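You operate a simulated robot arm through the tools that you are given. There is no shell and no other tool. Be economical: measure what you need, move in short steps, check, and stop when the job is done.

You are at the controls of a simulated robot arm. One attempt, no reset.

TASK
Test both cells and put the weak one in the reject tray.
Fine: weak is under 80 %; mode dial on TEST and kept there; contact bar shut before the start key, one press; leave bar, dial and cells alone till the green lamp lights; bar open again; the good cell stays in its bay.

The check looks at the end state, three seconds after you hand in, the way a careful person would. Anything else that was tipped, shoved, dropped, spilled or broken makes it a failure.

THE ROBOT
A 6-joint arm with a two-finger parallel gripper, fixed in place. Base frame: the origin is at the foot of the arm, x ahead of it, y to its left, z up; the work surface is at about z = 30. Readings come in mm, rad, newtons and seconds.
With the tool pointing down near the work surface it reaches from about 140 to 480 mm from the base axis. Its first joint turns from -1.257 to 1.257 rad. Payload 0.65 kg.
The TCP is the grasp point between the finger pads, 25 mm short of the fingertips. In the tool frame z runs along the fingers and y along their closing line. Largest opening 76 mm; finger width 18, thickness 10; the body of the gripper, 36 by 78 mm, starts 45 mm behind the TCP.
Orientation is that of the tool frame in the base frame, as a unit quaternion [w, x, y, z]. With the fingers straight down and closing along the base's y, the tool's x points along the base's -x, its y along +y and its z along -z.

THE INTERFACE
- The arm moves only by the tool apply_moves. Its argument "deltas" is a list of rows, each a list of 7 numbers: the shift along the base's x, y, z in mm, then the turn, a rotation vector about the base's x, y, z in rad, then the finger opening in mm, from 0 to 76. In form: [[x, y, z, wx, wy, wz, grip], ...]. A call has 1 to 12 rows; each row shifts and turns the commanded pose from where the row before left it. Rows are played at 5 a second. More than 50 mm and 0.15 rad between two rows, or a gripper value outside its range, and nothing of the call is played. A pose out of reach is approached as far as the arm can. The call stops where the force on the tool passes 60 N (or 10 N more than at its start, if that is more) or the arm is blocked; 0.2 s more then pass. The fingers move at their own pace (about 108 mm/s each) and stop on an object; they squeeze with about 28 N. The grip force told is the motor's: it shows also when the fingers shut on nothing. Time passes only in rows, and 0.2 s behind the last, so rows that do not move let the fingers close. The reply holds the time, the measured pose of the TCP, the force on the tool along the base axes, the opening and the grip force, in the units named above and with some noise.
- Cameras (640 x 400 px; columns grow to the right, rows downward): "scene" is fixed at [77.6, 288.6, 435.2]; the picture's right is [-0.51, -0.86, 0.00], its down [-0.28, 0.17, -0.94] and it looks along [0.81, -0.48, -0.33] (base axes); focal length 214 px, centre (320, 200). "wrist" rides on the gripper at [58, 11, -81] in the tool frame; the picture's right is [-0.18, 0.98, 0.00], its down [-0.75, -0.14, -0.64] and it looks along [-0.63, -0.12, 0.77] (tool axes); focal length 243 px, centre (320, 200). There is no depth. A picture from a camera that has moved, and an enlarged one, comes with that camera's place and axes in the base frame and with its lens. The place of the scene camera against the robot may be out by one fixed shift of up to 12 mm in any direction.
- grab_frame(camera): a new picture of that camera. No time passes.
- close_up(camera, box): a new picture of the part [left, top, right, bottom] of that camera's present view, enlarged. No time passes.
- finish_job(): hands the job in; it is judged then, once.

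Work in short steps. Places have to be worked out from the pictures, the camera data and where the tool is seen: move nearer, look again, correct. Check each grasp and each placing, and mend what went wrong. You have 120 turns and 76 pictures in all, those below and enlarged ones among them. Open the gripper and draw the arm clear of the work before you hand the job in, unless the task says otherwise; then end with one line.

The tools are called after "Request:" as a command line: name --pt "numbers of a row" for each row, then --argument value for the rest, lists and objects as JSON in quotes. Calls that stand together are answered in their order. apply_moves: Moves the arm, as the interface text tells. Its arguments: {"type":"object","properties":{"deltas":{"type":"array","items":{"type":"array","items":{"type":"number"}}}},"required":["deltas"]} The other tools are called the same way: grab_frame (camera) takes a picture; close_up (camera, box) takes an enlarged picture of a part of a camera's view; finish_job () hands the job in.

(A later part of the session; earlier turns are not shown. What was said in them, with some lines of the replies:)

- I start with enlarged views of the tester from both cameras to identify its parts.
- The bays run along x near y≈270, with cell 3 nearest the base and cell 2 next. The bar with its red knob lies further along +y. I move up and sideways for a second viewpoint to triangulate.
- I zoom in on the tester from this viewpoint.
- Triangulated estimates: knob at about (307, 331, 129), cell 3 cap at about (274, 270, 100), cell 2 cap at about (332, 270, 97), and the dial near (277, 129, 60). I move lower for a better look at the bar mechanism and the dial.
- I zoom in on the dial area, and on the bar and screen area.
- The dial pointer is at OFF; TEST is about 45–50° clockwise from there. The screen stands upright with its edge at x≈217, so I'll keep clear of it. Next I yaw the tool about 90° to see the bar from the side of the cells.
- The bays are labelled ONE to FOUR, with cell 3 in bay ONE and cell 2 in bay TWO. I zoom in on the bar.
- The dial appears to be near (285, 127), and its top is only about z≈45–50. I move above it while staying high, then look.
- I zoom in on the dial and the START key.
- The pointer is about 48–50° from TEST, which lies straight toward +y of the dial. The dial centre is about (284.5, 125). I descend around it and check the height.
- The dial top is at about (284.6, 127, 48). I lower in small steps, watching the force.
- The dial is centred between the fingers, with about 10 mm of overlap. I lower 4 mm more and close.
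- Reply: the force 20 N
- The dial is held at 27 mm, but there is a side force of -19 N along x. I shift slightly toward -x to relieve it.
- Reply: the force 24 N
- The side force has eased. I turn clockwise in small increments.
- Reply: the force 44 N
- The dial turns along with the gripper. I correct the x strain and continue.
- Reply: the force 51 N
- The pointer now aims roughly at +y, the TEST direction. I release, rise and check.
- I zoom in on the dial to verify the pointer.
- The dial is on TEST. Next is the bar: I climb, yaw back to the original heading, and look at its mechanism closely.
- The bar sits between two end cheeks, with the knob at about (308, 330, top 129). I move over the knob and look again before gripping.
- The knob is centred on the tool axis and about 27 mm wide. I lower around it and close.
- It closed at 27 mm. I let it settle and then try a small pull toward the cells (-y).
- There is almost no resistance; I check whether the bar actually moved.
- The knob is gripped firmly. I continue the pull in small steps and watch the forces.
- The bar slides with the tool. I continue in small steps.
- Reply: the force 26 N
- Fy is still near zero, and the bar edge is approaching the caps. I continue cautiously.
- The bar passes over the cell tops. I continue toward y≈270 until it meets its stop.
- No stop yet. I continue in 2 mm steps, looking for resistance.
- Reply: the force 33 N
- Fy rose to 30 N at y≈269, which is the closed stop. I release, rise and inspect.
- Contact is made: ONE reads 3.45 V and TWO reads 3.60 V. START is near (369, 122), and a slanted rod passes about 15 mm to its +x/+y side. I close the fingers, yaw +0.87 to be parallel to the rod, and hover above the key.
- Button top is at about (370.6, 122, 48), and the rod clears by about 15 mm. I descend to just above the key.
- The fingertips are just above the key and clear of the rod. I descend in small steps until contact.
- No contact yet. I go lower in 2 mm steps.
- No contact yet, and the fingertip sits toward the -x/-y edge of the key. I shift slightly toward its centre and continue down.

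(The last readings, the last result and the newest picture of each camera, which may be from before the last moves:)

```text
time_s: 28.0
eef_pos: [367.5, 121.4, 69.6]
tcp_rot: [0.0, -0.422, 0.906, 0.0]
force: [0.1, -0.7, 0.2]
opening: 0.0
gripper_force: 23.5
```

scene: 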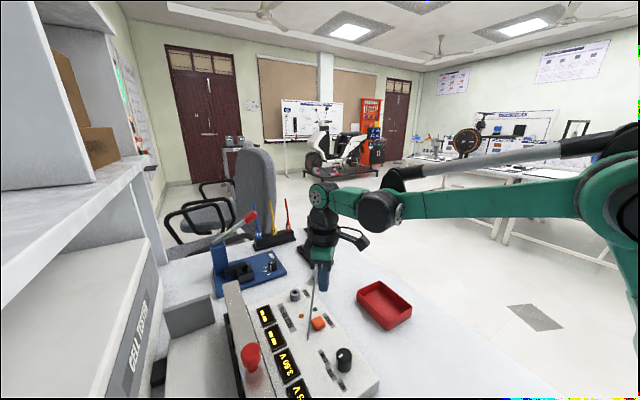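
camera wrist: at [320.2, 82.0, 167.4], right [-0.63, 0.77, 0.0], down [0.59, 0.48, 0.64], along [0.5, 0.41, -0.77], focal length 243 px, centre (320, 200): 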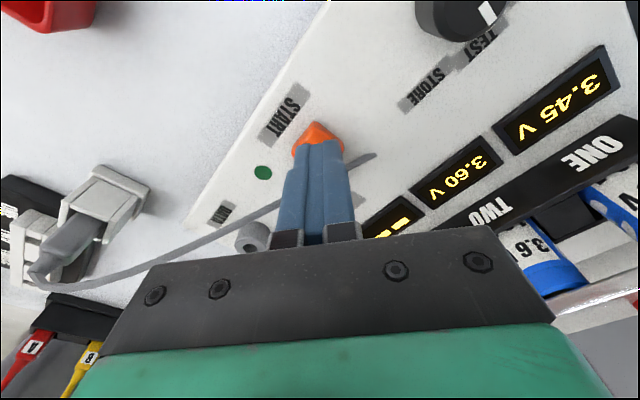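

Request:
apply_moves --pt "0 0 -1.5 0 0 0 0" --pt "0 0 -1.5 0 0 0 0"

Request:
close_up --camera "scene" --box '[270, 280, 370, 360]'

```text
time_s: 28.6
eef_pos: [367.9, 121.1, 64.5]
tcp_rot: [0.001, -0.421, 0.907, 0.0]
force: [-0.4, 0.7, 1.9]
opening: 0.1
gripper_force: 23.9
```

```text
5.00 times, centred on (320, 320) of scene
camera zoom: at [77.6, 288.6, 435.2], right [-0.51, -0.86, 0.0], down [-0.28, 0.17, -0.94], along [0.81, -0.48, -0.33], focal length 1072 px, centre (320, -400)
```

zoom: 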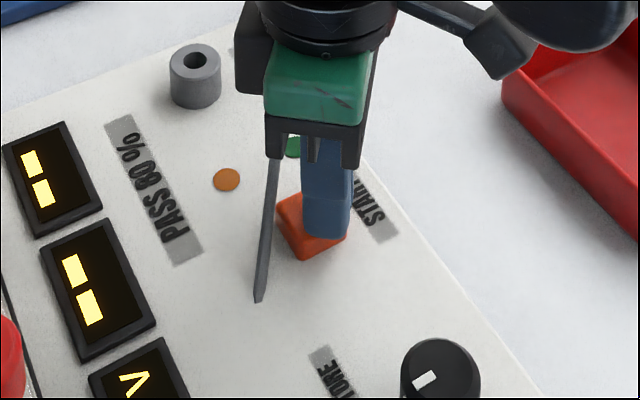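

First contact, at 1.9 N. I push on a little.

Request:
apply_moves --pt "0 0 -1.5 0 0 0 0" --pt "0 0 -1.5 0 0 0 0"

Request:
grab_frame --camera "scene"

```text
time_s: 29.2
eef_pos: [366.7, 121.1, 60.9]
tcp_rot: [0.0, -0.421, 0.907, 0.001]
force: [-3.5, 0.4, 6.8]
opening: 0.2
gripper_force: 23.4
```

```text
28 pictures are left
```

scene: 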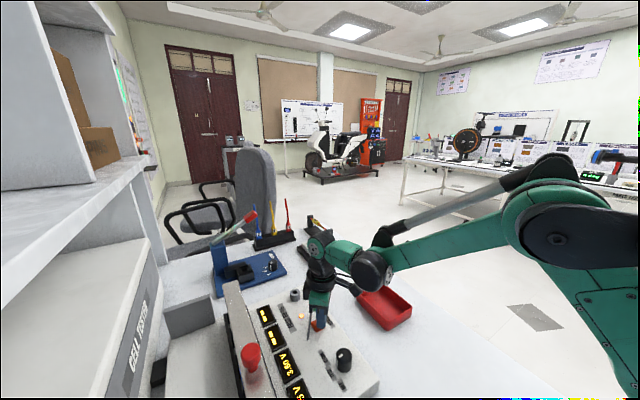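

The amber lamp looks lit; I check it.

Request:
close_up --camera "scene" --box '[220, 280, 380, 400]'

```text
3.33 times, centred on (300, 340) of scene
camera zoom: at [77.6, 288.6, 435.3], right [-0.51, -0.86, 0.0], down [-0.28, 0.17, -0.94], along [0.81, -0.48, -0.33], focal length 715 px, centre (387, -267)
```

zoom: 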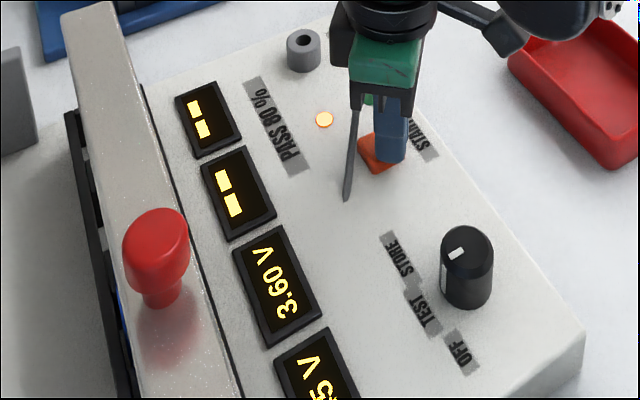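

The amber lamp is lit, so the test is running. I lift straight up, away from the key, and wait without touching anything.

Request:
apply_moves --pt "0 0 20 0 0 0 0" --pt "0 0 40 0 0 0 0" --pt "0 0 45 0 0 0 0" --pt "0 0 45 0 0 0 0" --pt "0 0 0 0 0 0 0" --pt "0 0 0 0 0 0 0" --pt "0 0 0 0 0 0 0" --pt "0 0 0 0 0 0 0" --pt "0 0 0 0 0 0 0" --pt "0 0 0 0 0 0 0"

Request:
grab_frame --camera "wrist"

```text
time_s: 31.4
eef_pos: [367.9, 122.4, 213.8]
tcp_rot: [-0.001, -0.422, 0.907, 0.0]
force: [0.0, 0.2, -0.4]
opening: 0.1
gripper_force: 23.6
```

```text
26 pictures are left
camera wrist: at [321.1, 84.8, 293.7], right [-0.63, 0.77, 0.0], down [0.59, 0.48, 0.64], along [0.5, 0.41, -0.77], focal length 243 px, centre (320, 200)
```

wrist: 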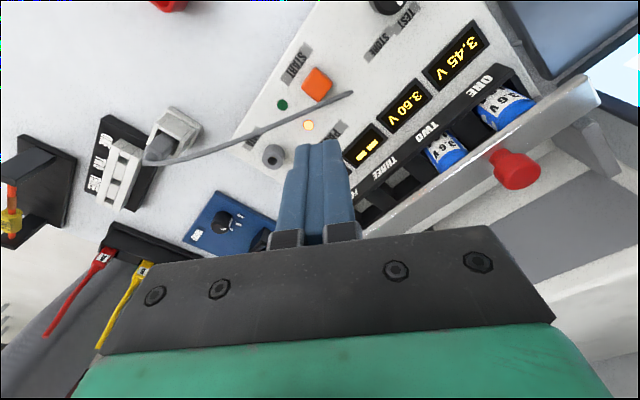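

The lamp is still amber. While it runs, I move to a high viewing position (no contact), yawing back, which also positions me for the bar.

Request:
apply_moves --pt "-12 18 5 0 0 -0.145 20" --pt "-12 18 5 0 0 -0.145 40" --pt "-12 18 5 0 0 -0.145 60" --pt "-12 18 5 0 0 -0.145 60" --pt "-12 18 5 0 0 -0.145 60" --pt "-12 18 5 0 0 -0.145 60" --pt "0 15 0 0 0 0 60" --pt "0 0 0 0 0 0 60" --pt "0 0 0 0 0 0 60" --pt "0 0 0 0 0 0 60" --pt "0 0 0 0 0 0 60" --pt "0 0 0 0 0 0 60"

Request:
grab_frame --camera "wrist"

```text
time_s: 34.0
eef_pos: [294.6, 243.5, 241.9]
tcp_rot: [0.0, 0.0, 1.0, 0.0]
force: [-0.6, -0.1, 0.0]
opening: 60.0
gripper_force: 0.1
```

```text
25 pictures are left
camera wrist: at [237.8, 254.7, 322.5], right [0.18, 0.98, 0.0], down [0.75, -0.14, 0.64], along [0.63, -0.12, -0.77], focal length 243 px, centre (320, 200)
```

wrist: 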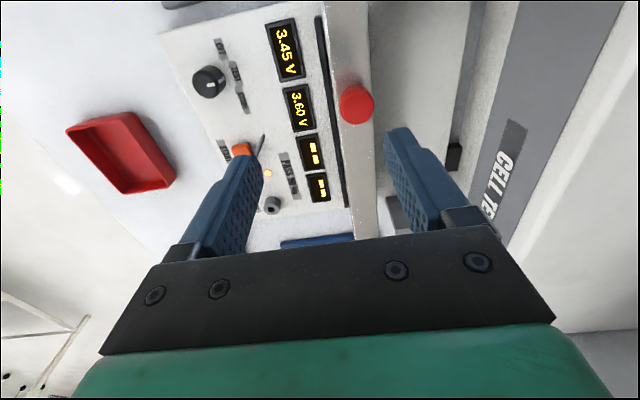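

Still amber. I wait.

Request:
apply_moves --pt "0 0 0 0 0 0 60" --pt "0 0 0 0 0 0 60" --pt "0 0 0 0 0 0 60" --pt "0 0 0 0 0 0 60" --pt "0 0 0 0 0 0 60" --pt "0 0 0 0 0 0 60" --pt "0 0 0 0 0 0 60" --pt "0 0 0 0 0 0 60" --pt "0 0 0 0 0 0 60" --pt "0 0 0 0 0 0 60" --pt "0 0 0 0 0 0 60" --pt "0 0 0 0 0 0 60"

Request:
apply_moves --pt "0 0 0 0 0 0 60" --pt "0 0 0 0 0 0 60" --pt "0 0 0 0 0 0 60" --pt "0 0 0 0 0 0 60" --pt "0 0 0 0 0 0 60" --pt "0 0 0 0 0 0 60" --pt "0 0 0 0 0 0 60" --pt "0 0 0 0 0 0 60" --pt "0 0 0 0 0 0 60" --pt "0 0 0 0 0 0 60" --pt "0 0 0 0 0 0 60" --pt "0 0 0 0 0 0 60"

Request:
close_up --camera "scene" --box '[220, 280, 380, 400]'

```text
time_s: 36.6
eef_pos: [296.2, 242.7, 241.9]
tcp_rot: [0.0, -0.001, 1.0, 0.001]
force: [-0.6, -0.6, -0.2]
opening: 59.9
gripper_force: 0.0
```

```text
time_s: 39.2
eef_pos: [295.4, 244.9, 242.9]
tcp_rot: [0.0, 0.0, 1.0, -0.001]
force: [-0.3, 0.4, 0.0]
opening: 59.9
gripper_force: 0.0
```

```text
3.33 times, centred on (300, 340) of scene
camera zoom: at [77.6, 288.6, 435.2], right [-0.51, -0.86, 0.0], down [-0.28, 0.17, -0.94], along [0.81, -0.48, -0.33], focal length 715 px, centre (387, -267)
```

zoom: 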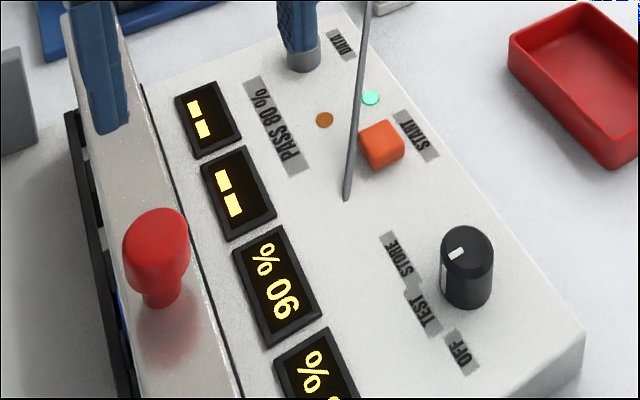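

The green lamp is lit. I read the displays before opening the bar.

Request:
close_up --camera "wrist" --box '[180, 10, 380, 210]'

```text
2.00 times, centred on (280, 110) of wrist
camera zoom: at [237.8, 254.7, 322.5], right [0.18, 0.98, 0.0], down [0.75, -0.14, 0.64], along [0.63, -0.12, -0.77], focal length 485 px, centre (400, 380)
```

zoom: 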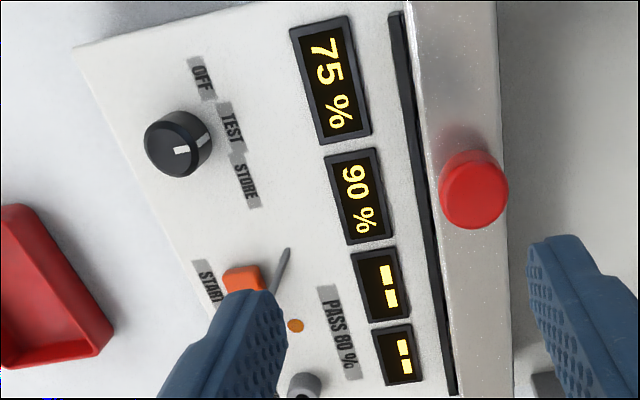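

Bay ONE (cell 3) reads 75 %, so it is weak. Bay TWO (cell 2) reads 90 %, so it is good. Now I open the bar: over the knob at (306, 269.5), lower and grip.

Request:
apply_moves --pt "10 25 -20 0 0 0 50" --pt "0 0 -35 0 0 0 50" --pt "0 0 -25 0 0 0 50" --pt "0 0 -24 0 0 0 50" --pt "0 0 0 0 0 0 36" --pt "0 0 0 0 0 0 20" --pt "0 0 0 0 0 0 20"

```text
time_s: 40.8
eef_pos: [304.2, 269.6, 136.6]
tcp_rot: [0.0, 0.0, 1.0, 0.002]
force: [1.9, 9.9, -3.2]
opening: 25.1
gripper_force: 40.5
```

The knob is gripped. I pull the bar back in +y.

Request:
apply_moves --pt "0 3 0.3 0 0 0 20" --pt "0 5 0 0 0 0 20" --pt "0 5 0 0 0 0 20" --pt "0 5 0 0 0 0 20" --pt "0 5 0 0 0 0 20" --pt "0 5 0 0 0 0 20" --pt "0 5 0 0 0 0 20" --pt "0 5 0 0 0 0 20" --pt "0 5 0 0 0 0 20" --pt "0 5 0 0 0 0 20" --pt "0 5 0 0 0 0 20"

```text
time_s: 43.2
eef_pos: [303.8, 322.1, 138.4]
tcp_rot: [0.0, 0.001, 1.0, 0.001]
force: [-14.2, -0.1, -9.4]
opening: 25.2
gripper_force: 40.6
```

Request:
apply_moves --pt "0.5 3 0 0 0 0 20" --pt "0 2 0 0 0 0 20" --pt "0 2 0 0 0 0 20" --pt "0 1 0 0 0 0 20"

```text
time_s: 44.2
eef_pos: [305.6, 330.4, 138.4]
tcp_rot: [0.0, -0.001, 1.0, 0.0]
force: [-23.6, -0.7, -19.1]
opening: 25.3
gripper_force: 41.2
```

The bar is back at its original open position (y≈330). I release, rise, and look at cell 3.

Request:
apply_moves --pt "0 1 0 0 0 0 20" --pt "0 0 0 0 0 0 36" --pt "0 0 0 0 0 0 50" --pt "0 0 30 0 0 0 60" --pt "0 -15 40 0 0 0 70" --pt "-15 -25 20 0 0 0 70"

Request:
grab_frame --camera "wrist"

Request:
close_up --camera "scene" --box '[140, 250, 380, 400]'

```text
time_s: 45.6
eef_pos: [290.9, 290.3, 232.2]
tcp_rot: [0.0, 0.0, 1.0, -0.001]
force: [0.4, 0.0, -0.1]
opening: 70.3
gripper_force: 0.1
```

```text
22 pictures are left
camera wrist: at [232.6, 302.7, 311.9], right [0.18, 0.98, 0.0], down [0.75, -0.14, 0.64], along [0.63, -0.12, -0.77], focal length 243 px, centre (320, 200)
```

wrist: 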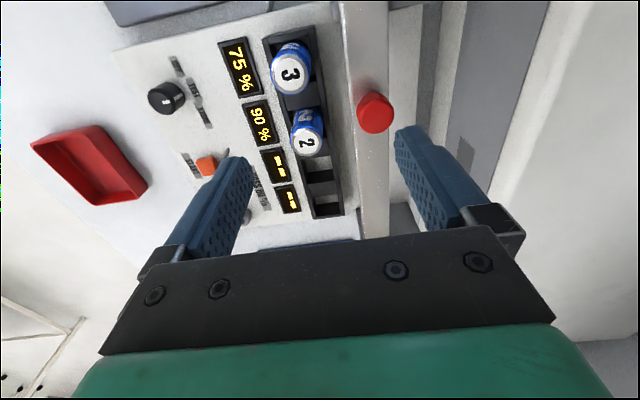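

```text
2.67 times, centred on (260, 325) of scene
camera zoom: at [77.6, 288.6, 435.2], right [-0.51, -0.86, 0.0], down [-0.28, 0.17, -0.94], along [0.81, -0.48, -0.33], focal length 572 px, centre (480, -133)
```

zoom: 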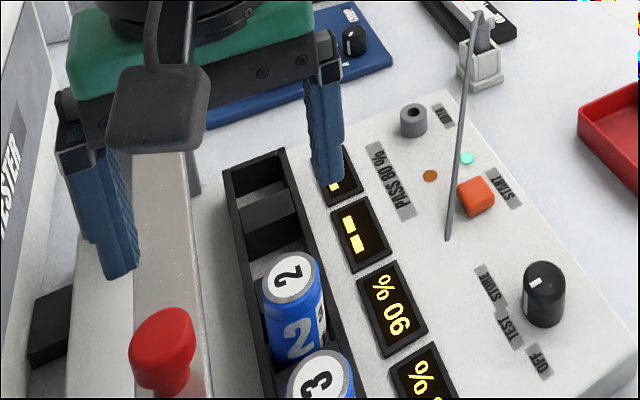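

The bar is open, the dial is on TEST, and the green lamp is lit. Cell 3 is at about (275, 271), with its cap at z≈100. I move above it with a slight yaw, to keep the camera clear of the screen, and check alignment.

Request:
apply_moves --pt "-8 -10 0 0 0 0.14 56" --pt "-8 -9 0 0 0 0.14 56" --pt "0 0 -40 0 0 0 56" --pt "0 0 -35 0 0 0 56"

Request:
grab_frame --camera "wrist"

```text
time_s: 46.6
eef_pos: [274.4, 270.6, 155.0]
tcp_rot: [0.001, -0.14, 0.99, 0.001]
force: [-0.2, 1.0, 0.8]
opening: 55.8
gripper_force: 0.1
```

```text
20 pictures are left
camera wrist: at [215.3, 266.9, 234.0], right [-0.1, 1.0, 0.0], down [0.76, 0.07, 0.64], along [0.64, 0.06, -0.77], focal length 243 px, centre (320, 200)
```

wrist: 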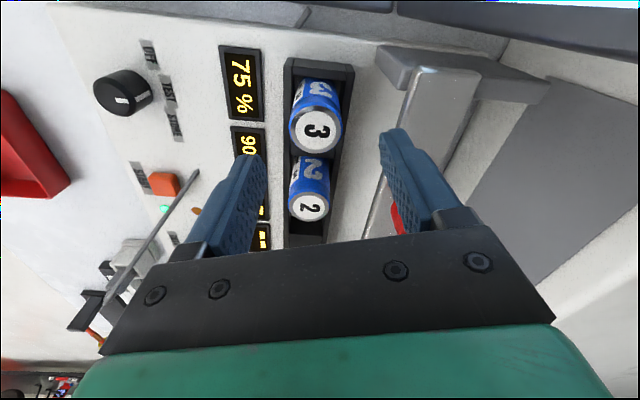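

The cap is aligned with the tool axis. I lower to TCP z≈90 and close on the cell.

Request:
apply_moves --pt "0 0 -20 0 0 0 48" --pt "0 0 -20 0 0 0 48" --pt "0 0 -15 0 0 0 48" --pt "0 0 -10 0 0 0 48"

Request:
grab_frame --camera "wrist"

```text
time_s: 47.6
eef_pos: [273.8, 271.4, 88.4]
tcp_rot: [0.0, -0.14, 0.99, 0.0]
force: [-0.9, 0.5, 0.2]
opening: 47.9
gripper_force: 0.0
```

```text
19 pictures are left
camera wrist: at [215.3, 266.2, 168.4], right [-0.09, 1.0, 0.0], down [0.76, 0.07, 0.64], along [0.64, 0.06, -0.77], focal length 243 px, centre (320, 200)
```

wrist: 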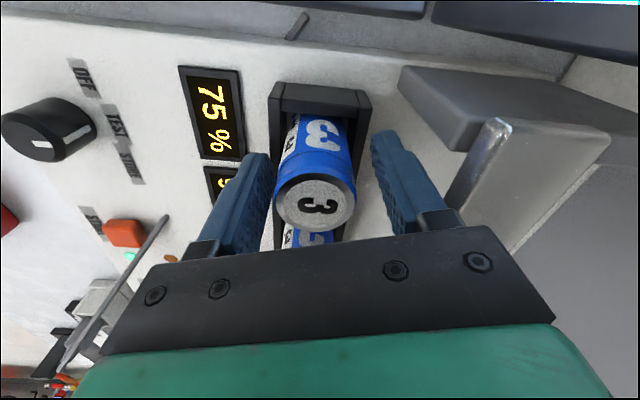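

The fingers straddle the cell cleanly. I close.

Request:
apply_moves --pt "0 0 0 0 0 0 38" --pt "0 0 0 0 0 0 28" --pt "0 0 0 0 0 0 26" --pt "0 0 0 0 0 0 26"

```text
time_s: 48.6
eef_pos: [274.7, 271.8, 87.8]
tcp_rot: [0.0, -0.139, 0.99, 0.0]
force: [-0.2, -0.2, 0.0]
opening: 31.1
gripper_force: 28.1
```

The cell is held at 31 mm. I lift straight up slowly.

Request:
apply_moves --pt "0 0 8 0 0 0 26" --pt "0 0 15 0 0 0 26" --pt "0 0 25 0 0 0 26" --pt "0 0 30 0 0 0 26" --pt "0 0 30 0 0 0 26" --pt "0 0 25 0 0 0 26"

Request:
grab_frame --camera "wrist"

```text
time_s: 50.0
eef_pos: [273.9, 271.8, 222.5]
tcp_rot: [0.001, -0.14, 0.99, 0.0]
force: [-0.1, -0.1, -1.1]
opening: 31.2
gripper_force: 27.9
```

```text
18 pictures are left
camera wrist: at [215.5, 266.2, 302.6], right [-0.09, 1.0, 0.0], down [0.76, 0.07, 0.64], along [0.64, 0.06, -0.77], focal length 243 px, centre (320, 200)
```

wrist: 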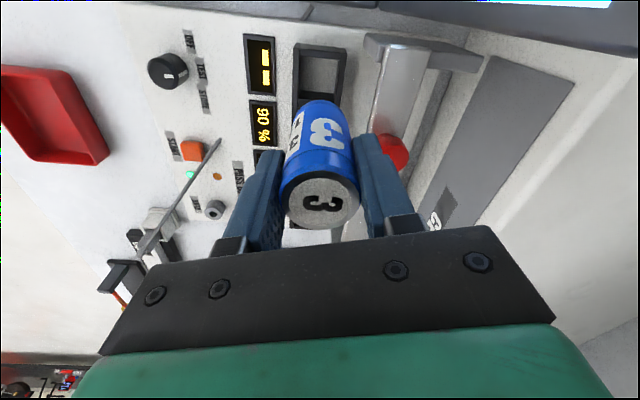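

The cell is held, and bay ONE now shows dashes. I carry it high toward the tray at about (340, -25) and stop short to measure the tray.

Request:
apply_moves --pt "5 -40 0 0 0 0 26" --pt "5 -45 0 0 0 0 26" --pt "5 -45 0 0 0 0 26" --pt "5 -45 0 0 0 0 26" --pt "3 -45 0 0 0 0 26" --pt "3 -45 0 0 0 0 26" --pt "0 -20 0 0 0 0 26"

Request:
grab_frame --camera "wrist"

Request:
grab_frame --camera "scene"

```text
time_s: 51.6
eef_pos: [299.8, -14.6, 222.6]
tcp_rot: [0.0, -0.141, 0.99, 0.0]
force: [0.9, 0.0, -1.3]
opening: 30.9
gripper_force: 28.4
```

```text
17 pictures are left
camera wrist: at [241.6, -20.3, 304.0], right [-0.1, 1.0, 0.0], down [0.76, 0.07, 0.64], along [0.64, 0.06, -0.77], focal length 243 px, centre (320, 200)
```

wrist: 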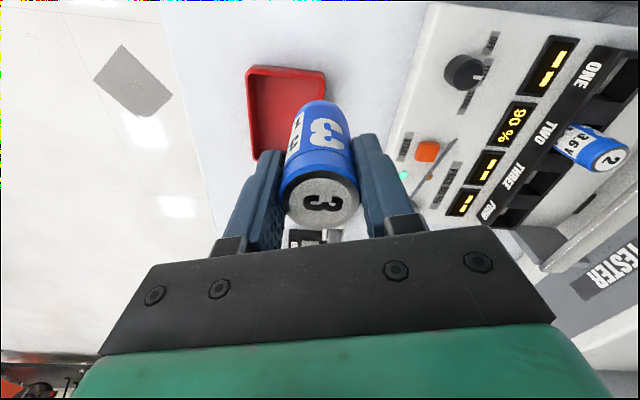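

```text
16 pictures are left
```

scene: 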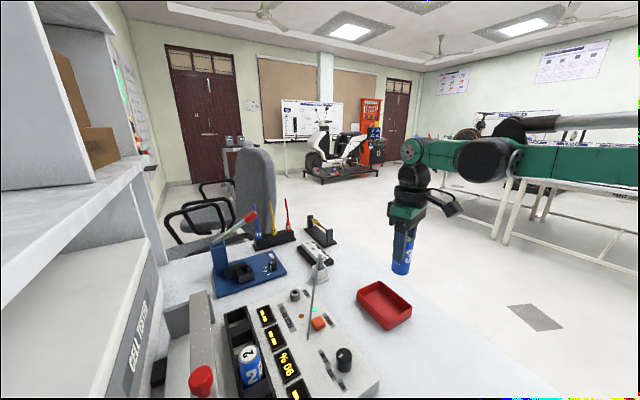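

The tray spans about x 295–396 and y -84 to -10, with its centre near (345, -47). I move above it and lower partway, then check.

Request:
apply_moves --pt "23 -16 0 0 0 0 26" --pt "22 -16 0 0 0 0 26" --pt "0 0 -30 0 0 0 26" --pt "0 0 -30 0 0 0 26" --pt "0 0 -25 0 0 0 26"

Request:
grab_frame --camera "wrist"

Request:
close_up --camera "scene" --box '[310, 220, 470, 340]'

```text
time_s: 52.8
eef_pos: [345.9, -44.3, 136.5]
tcp_rot: [0.0, -0.139, 0.99, 0.0]
force: [-0.3, -0.2, -1.2]
opening: 30.8
gripper_force: 27.5
```

```text
15 pictures are left
camera wrist: at [287.6, -49.8, 216.7], right [-0.09, 1.0, 0.0], down [0.76, 0.07, 0.64], along [0.64, 0.06, -0.77], focal length 243 px, centre (320, 200)
```

wrist: 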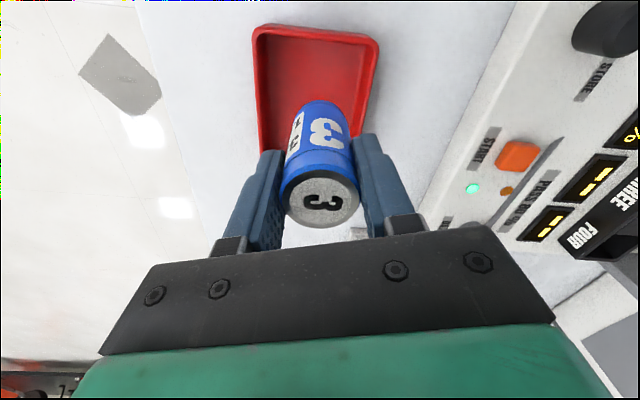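

```text
3.33 times, centred on (390, 280) of scene
camera zoom: at [77.6, 288.6, 435.2], right [-0.51, -0.86, 0.0], down [-0.28, 0.17, -0.94], along [0.81, -0.48, -0.33], focal length 715 px, centre (87, -67)
```

zoom: 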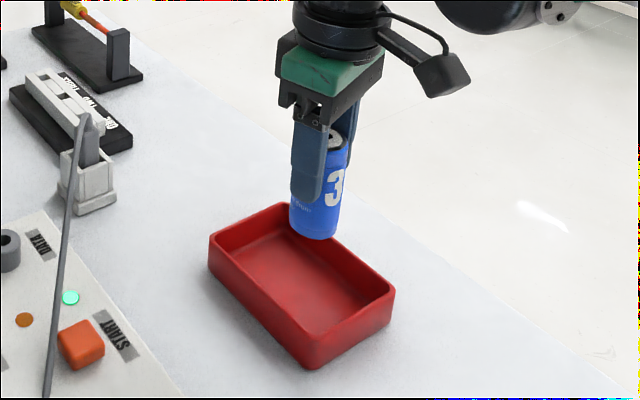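

I correct by (+4, -4) toward the tray centre and lower, with small steps at the end.

Request:
apply_moves --pt "4 -4 0 0 0 0 26" --pt "0 0 -20 0 0 0 26" --pt "0 0 -12 0 0 0 26"

Request:
close_up --camera "scene" --box '[310, 220, 470, 340]'

Request:
grab_frame --camera "wrist"

```text
time_s: 53.6
eef_pos: [350.3, -49.1, 104.5]
tcp_rot: [0.0, -0.14, 0.99, 0.0]
force: [-1.1, -0.1, -1.5]
opening: 31.1
gripper_force: 27.2
```

```text
3.33 times, centred on (390, 280) of scene
camera zoom: at [77.6, 288.6, 435.2], right [-0.51, -0.86, 0.0], down [-0.28, 0.17, -0.94], along [0.81, -0.48, -0.33], focal length 715 px, centre (87, -67)
```

zoom: 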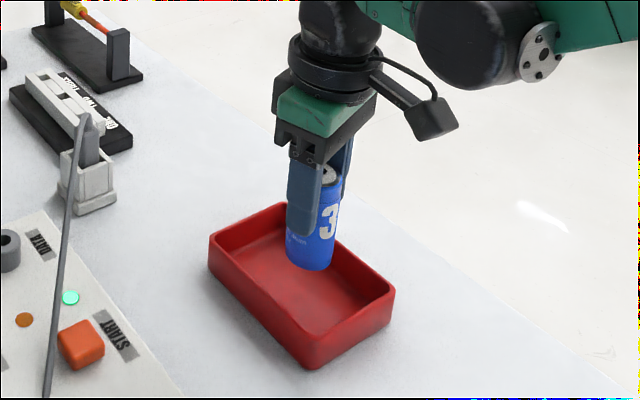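

```text
12 pictures are left
camera wrist: at [291.7, -54.3, 184.7], right [-0.09, 1.0, 0.0], down [0.76, 0.07, 0.64], along [0.64, 0.06, -0.77], focal length 243 px, centre (320, 200)
```

wrist: 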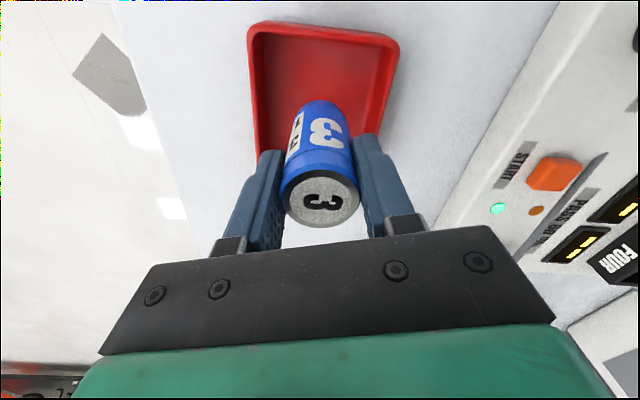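

The cell will land near the tray centre. I lower to contact in small steps.

Request:
apply_moves --pt "0 0 -6 0 0 0 26" --pt "0 0 -4 0 0 0 26" --pt "0 0 -3 0 0 0 26" --pt "0 0 -2 0 0 0 26"

```text
time_s: 54.6
eef_pos: [349.9, -49.4, 90.7]
tcp_rot: [-0.001, -0.139, 0.99, 0.0]
force: [-0.2, -0.6, -1.5]
opening: 31.2
gripper_force: 28.6
```

Request:
apply_moves --pt "0 0 -2 0 0 0 26" --pt "0 0 -2 0 0 0 26" --pt "0 0 -1 0 0 0 26"

Request:
close_up --camera "scene" --box '[340, 250, 440, 330]'

```text
time_s: 55.4
eef_pos: [349.3, -50.0, 83.8]
tcp_rot: [-0.001, -0.139, 0.99, 0.0]
force: [0.1, -0.7, -0.4]
opening: 31.0
gripper_force: 28.0
```

```text
5.00 times, centred on (390, 290) of scene
camera zoom: at [77.6, 288.6, 435.2], right [-0.51, -0.86, 0.0], down [-0.28, 0.17, -0.94], along [0.81, -0.48, -0.33], focal length 1072 px, centre (-30, -250)
```

zoom: 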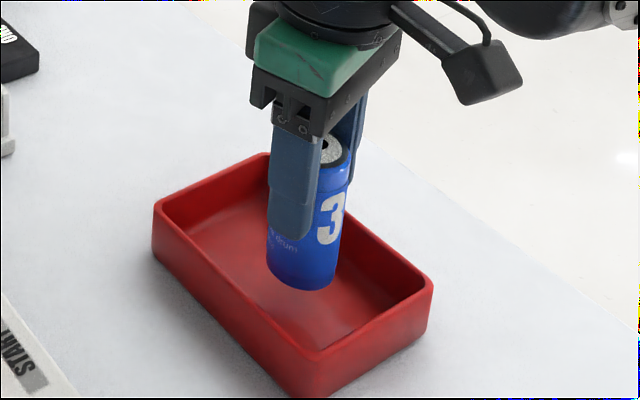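

It is close to the floor, and the Fz load is starting to drop. I step down 1 mm at a time.

Request:
apply_moves --pt "0 0 -1 0 0 0 26" --pt "0 0 -1 0 0 0 26"

```text
time_s: 56.0
eef_pos: [350.8, -49.3, 82.5]
tcp_rot: [0.0, -0.14, 0.99, 0.0]
force: [0.3, -0.4, -2.3]
opening: 31.1
gripper_force: 28.3
```

Request:
apply_moves --pt "0 0 -1 0 0 0 26" --pt "0 0 -1 0 0 0 26" --pt "0 0 -1 0 0 0 26"

```text
time_s: 56.8
eef_pos: [347.9, -49.9, 80.3]
tcp_rot: [0.0, -0.139, 0.99, 0.0]
force: [-0.2, -0.1, -1.3]
opening: 31.6
gripper_force: 28.1
```

Request:
apply_moves --pt "0 0 -1 0 0 0 26" --pt "0 0 -1 0 0 0 26"

Request:
close_up --camera "scene" --box '[340, 250, 440, 330]'

```text
time_s: 57.4
eef_pos: [348.5, -48.0, 77.7]
tcp_rot: [-0.001, -0.139, 0.99, 0.0]
force: [0.1, -1.0, -0.5]
opening: 31.3
gripper_force: 27.9
```

```text
5.00 times, centred on (390, 290) of scene
camera zoom: at [77.6, 288.6, 435.2], right [-0.51, -0.86, 0.0], down [-0.28, 0.17, -0.94], along [0.81, -0.48, -0.33], focal length 1072 px, centre (-30, -250)
```

zoom: 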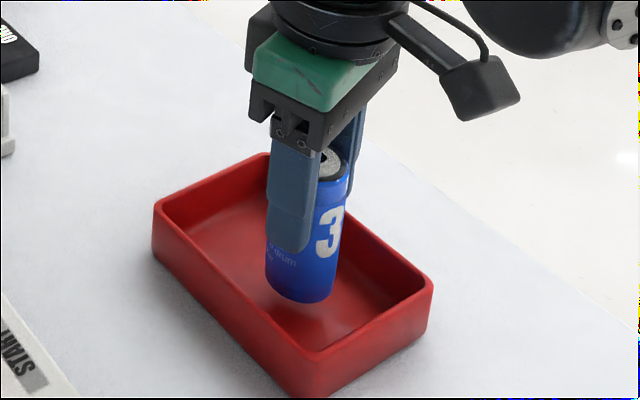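

There is no contact load yet. I continue stepping.

Request:
apply_moves --pt "0 0 -1 0 0 0 26" --pt "0 0 -1 0 0 0 26" --pt "0 0 -1 0 0 0 26"

```text
time_s: 58.2
eef_pos: [349.0, -49.3, 76.0]
tcp_rot: [0.0, -0.139, 0.99, 0.0]
force: [0.3, 0.7, -0.3]
opening: 31.1
gripper_force: 28.0
```

Request:
apply_moves --pt "0 0 -1 0 0 0 26" --pt "0 0 -1 0 0 0 26" --pt "0 0 -1 0 0 0 26"

```text
time_s: 59.0
eef_pos: [349.6, -49.6, 72.2]
tcp_rot: [0.0, -0.139, 0.99, -0.001]
force: [0.5, 0.4, -0.6]
opening: 31.5
gripper_force: 28.1
```

Request:
apply_moves --pt "0 0 -1 0 0 0 26" --pt "0 0 -1 0 0 0 26"

Request:
close_up --camera "scene" --box '[340, 250, 440, 330]'

```text
time_s: 59.6
eef_pos: [348.9, -48.7, 69.4]
tcp_rot: [0.001, -0.14, 0.99, 0.0]
force: [0.0, -0.8, -0.6]
opening: 31.2
gripper_force: 28.3
```

```text
5.00 times, centred on (390, 290) of scene
camera zoom: at [77.6, 288.6, 435.2], right [-0.51, -0.86, 0.0], down [-0.28, 0.17, -0.94], along [0.81, -0.48, -0.33], focal length 1072 px, centre (-30, -250)
```

zoom: 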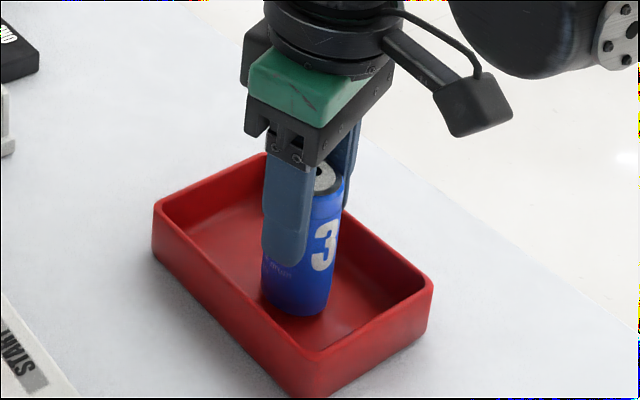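

Very near the floor now. I continue in 1 mm steps.

Request:
apply_moves --pt "0 0 -1 0 0 0 26" --pt "0 0 -1 0 0 0 26"

```text
time_s: 60.2
eef_pos: [349.5, -49.5, 68.0]
tcp_rot: [0.001, -0.139, 0.99, -0.001]
force: [-0.5, -0.1, -1.2]
opening: 31.2
gripper_force: 27.8
```

Request:
apply_moves --pt "0 0 -1 0 0 0 26" --pt "0 0 -1 0 0 0 26"

```text
time_s: 60.8
eef_pos: [349.0, -47.4, 65.2]
tcp_rot: [0.0, -0.14, 0.99, -0.001]
force: [0.1, -0.9, -2.0]
opening: 31.1
gripper_force: 27.8
```

Request:
apply_moves --pt "0 0 -1 0 0 0 26" --pt "0 0 -1 0 0 0 26"

Request:
close_up --camera "scene" --box '[340, 250, 440, 330]'

```text
time_s: 61.4
eef_pos: [348.8, -47.8, 64.6]
tcp_rot: [-0.001, -0.14, 0.99, 0.0]
force: [-3.1, -1.0, 25.2]
opening: 31.3
gripper_force: 27.8
```

```text
5.00 times, centred on (390, 290) of scene
camera zoom: at [77.5, 288.6, 435.3], right [-0.51, -0.86, 0.0], down [-0.28, 0.17, -0.94], along [0.81, -0.48, -0.33], focal length 1072 px, centre (-30, -250)
```

zoom: 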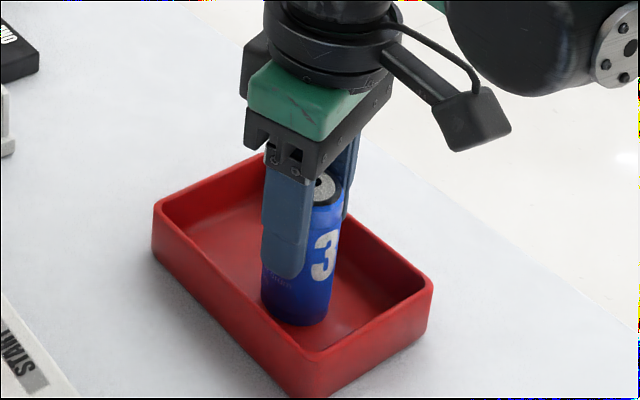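

The cell is on the floor (25 N). I relieve 1 mm, open slightly so the fingers stay clear of the tray walls, then lift.

Request:
apply_moves --pt "0 0 1 0 0 0 26" --pt "0 0 0 0 0 0 33" --pt "0 0 0 0 0 0 37" --pt "0 0 0 0 0 0 38"

Request:
close_up --camera "scene" --box '[340, 250, 440, 330]'

```text
time_s: 62.4
eef_pos: [349.8, -48.9, 64.4]
tcp_rot: [0.0, -0.139, 0.99, 0.0]
force: [0.4, -0.3, 0.7]
opening: 37.6
gripper_force: 0.0
```

```text
5.00 times, centred on (390, 290) of scene
camera zoom: at [77.6, 288.6, 435.2], right [-0.51, -0.86, 0.0], down [-0.28, 0.17, -0.94], along [0.81, -0.48, -0.33], focal length 1072 px, centre (-30, -250)
```

zoom: 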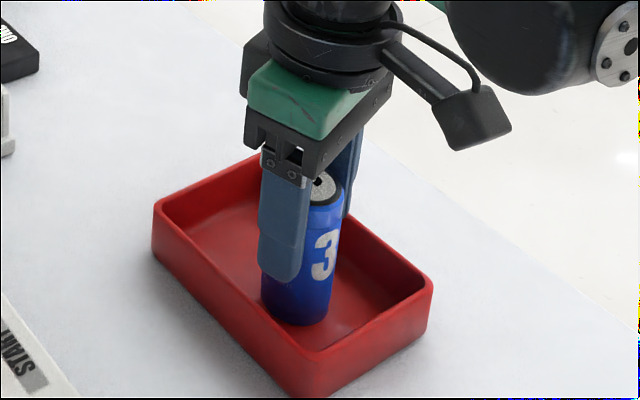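

The cell stands upright and is released. I lift straight up slowly, then retreat.

Request:
apply_moves --pt "0 0 5 0 0 0 38" --pt "0 0 10 0 0 0 40" --pt "0 0 15 0 0 0 42" --pt "0 0 30 0 0 0 50" --pt "0 0 45 0 0 0 60" --pt "0 0 45 0 0 0 60" --pt "-30 0 30 0 0 0 60" --pt "-40 0 20 0 0 0 60"

Request:
grab_frame --camera "scene"

Request:
grab_frame --camera "wrist"

```text
time_s: 64.2
eef_pos: [278.4, -48.5, 264.0]
tcp_rot: [0.0, -0.139, 0.99, 0.0]
force: [-0.3, 0.2, 0.4]
opening: 59.8
gripper_force: 0.0
```

```text
6 pictures are left
```

scene: 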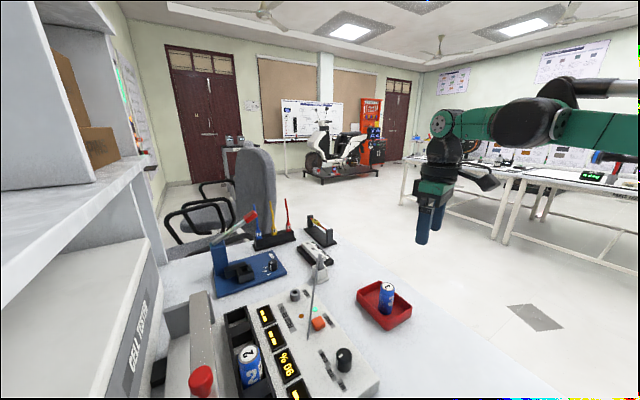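

```text
5 pictures are left
camera wrist: at [219.7, -53.8, 344.4], right [-0.1, 1.0, 0.0], down [0.76, 0.07, 0.64], along [0.64, 0.06, -0.77], focal length 243 px, centre (320, 200)
```

wrist: 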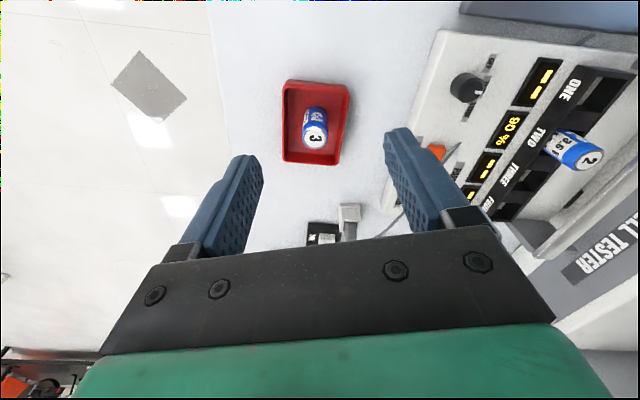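

Cell 3 stands in the tray, cell 2 is in bay TWO, and the bar is open. One last check of the dial and bar.

Request:
close_up --camera "scene" --box '[160, 270, 400, 400]'

```text
2.67 times, centred on (280, 335) of scene
camera zoom: at [77.6, 288.6, 435.2], right [-0.51, -0.86, 0.0], down [-0.28, 0.17, -0.94], along [0.81, -0.48, -0.33], focal length 572 px, centre (427, -160)
```

zoom: 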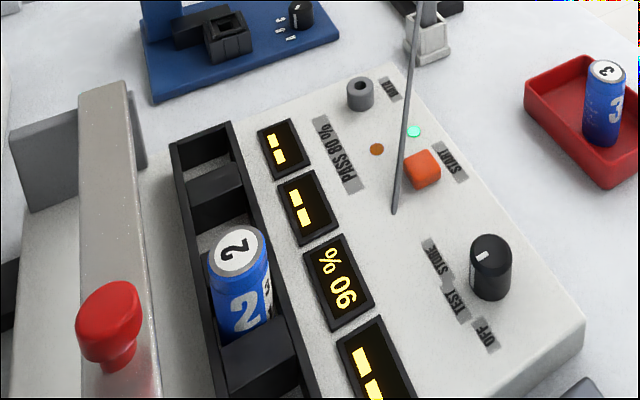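

Everything is in its final state, so I hand in.

Request:
finish_job

```text
The job is handed in.
```

Cell 3 tested weak at 75 % and is standing in the reject tray; cell 2 passed at 90 % and is still in bay TWO, with the contact bar open and the dial on TEST.
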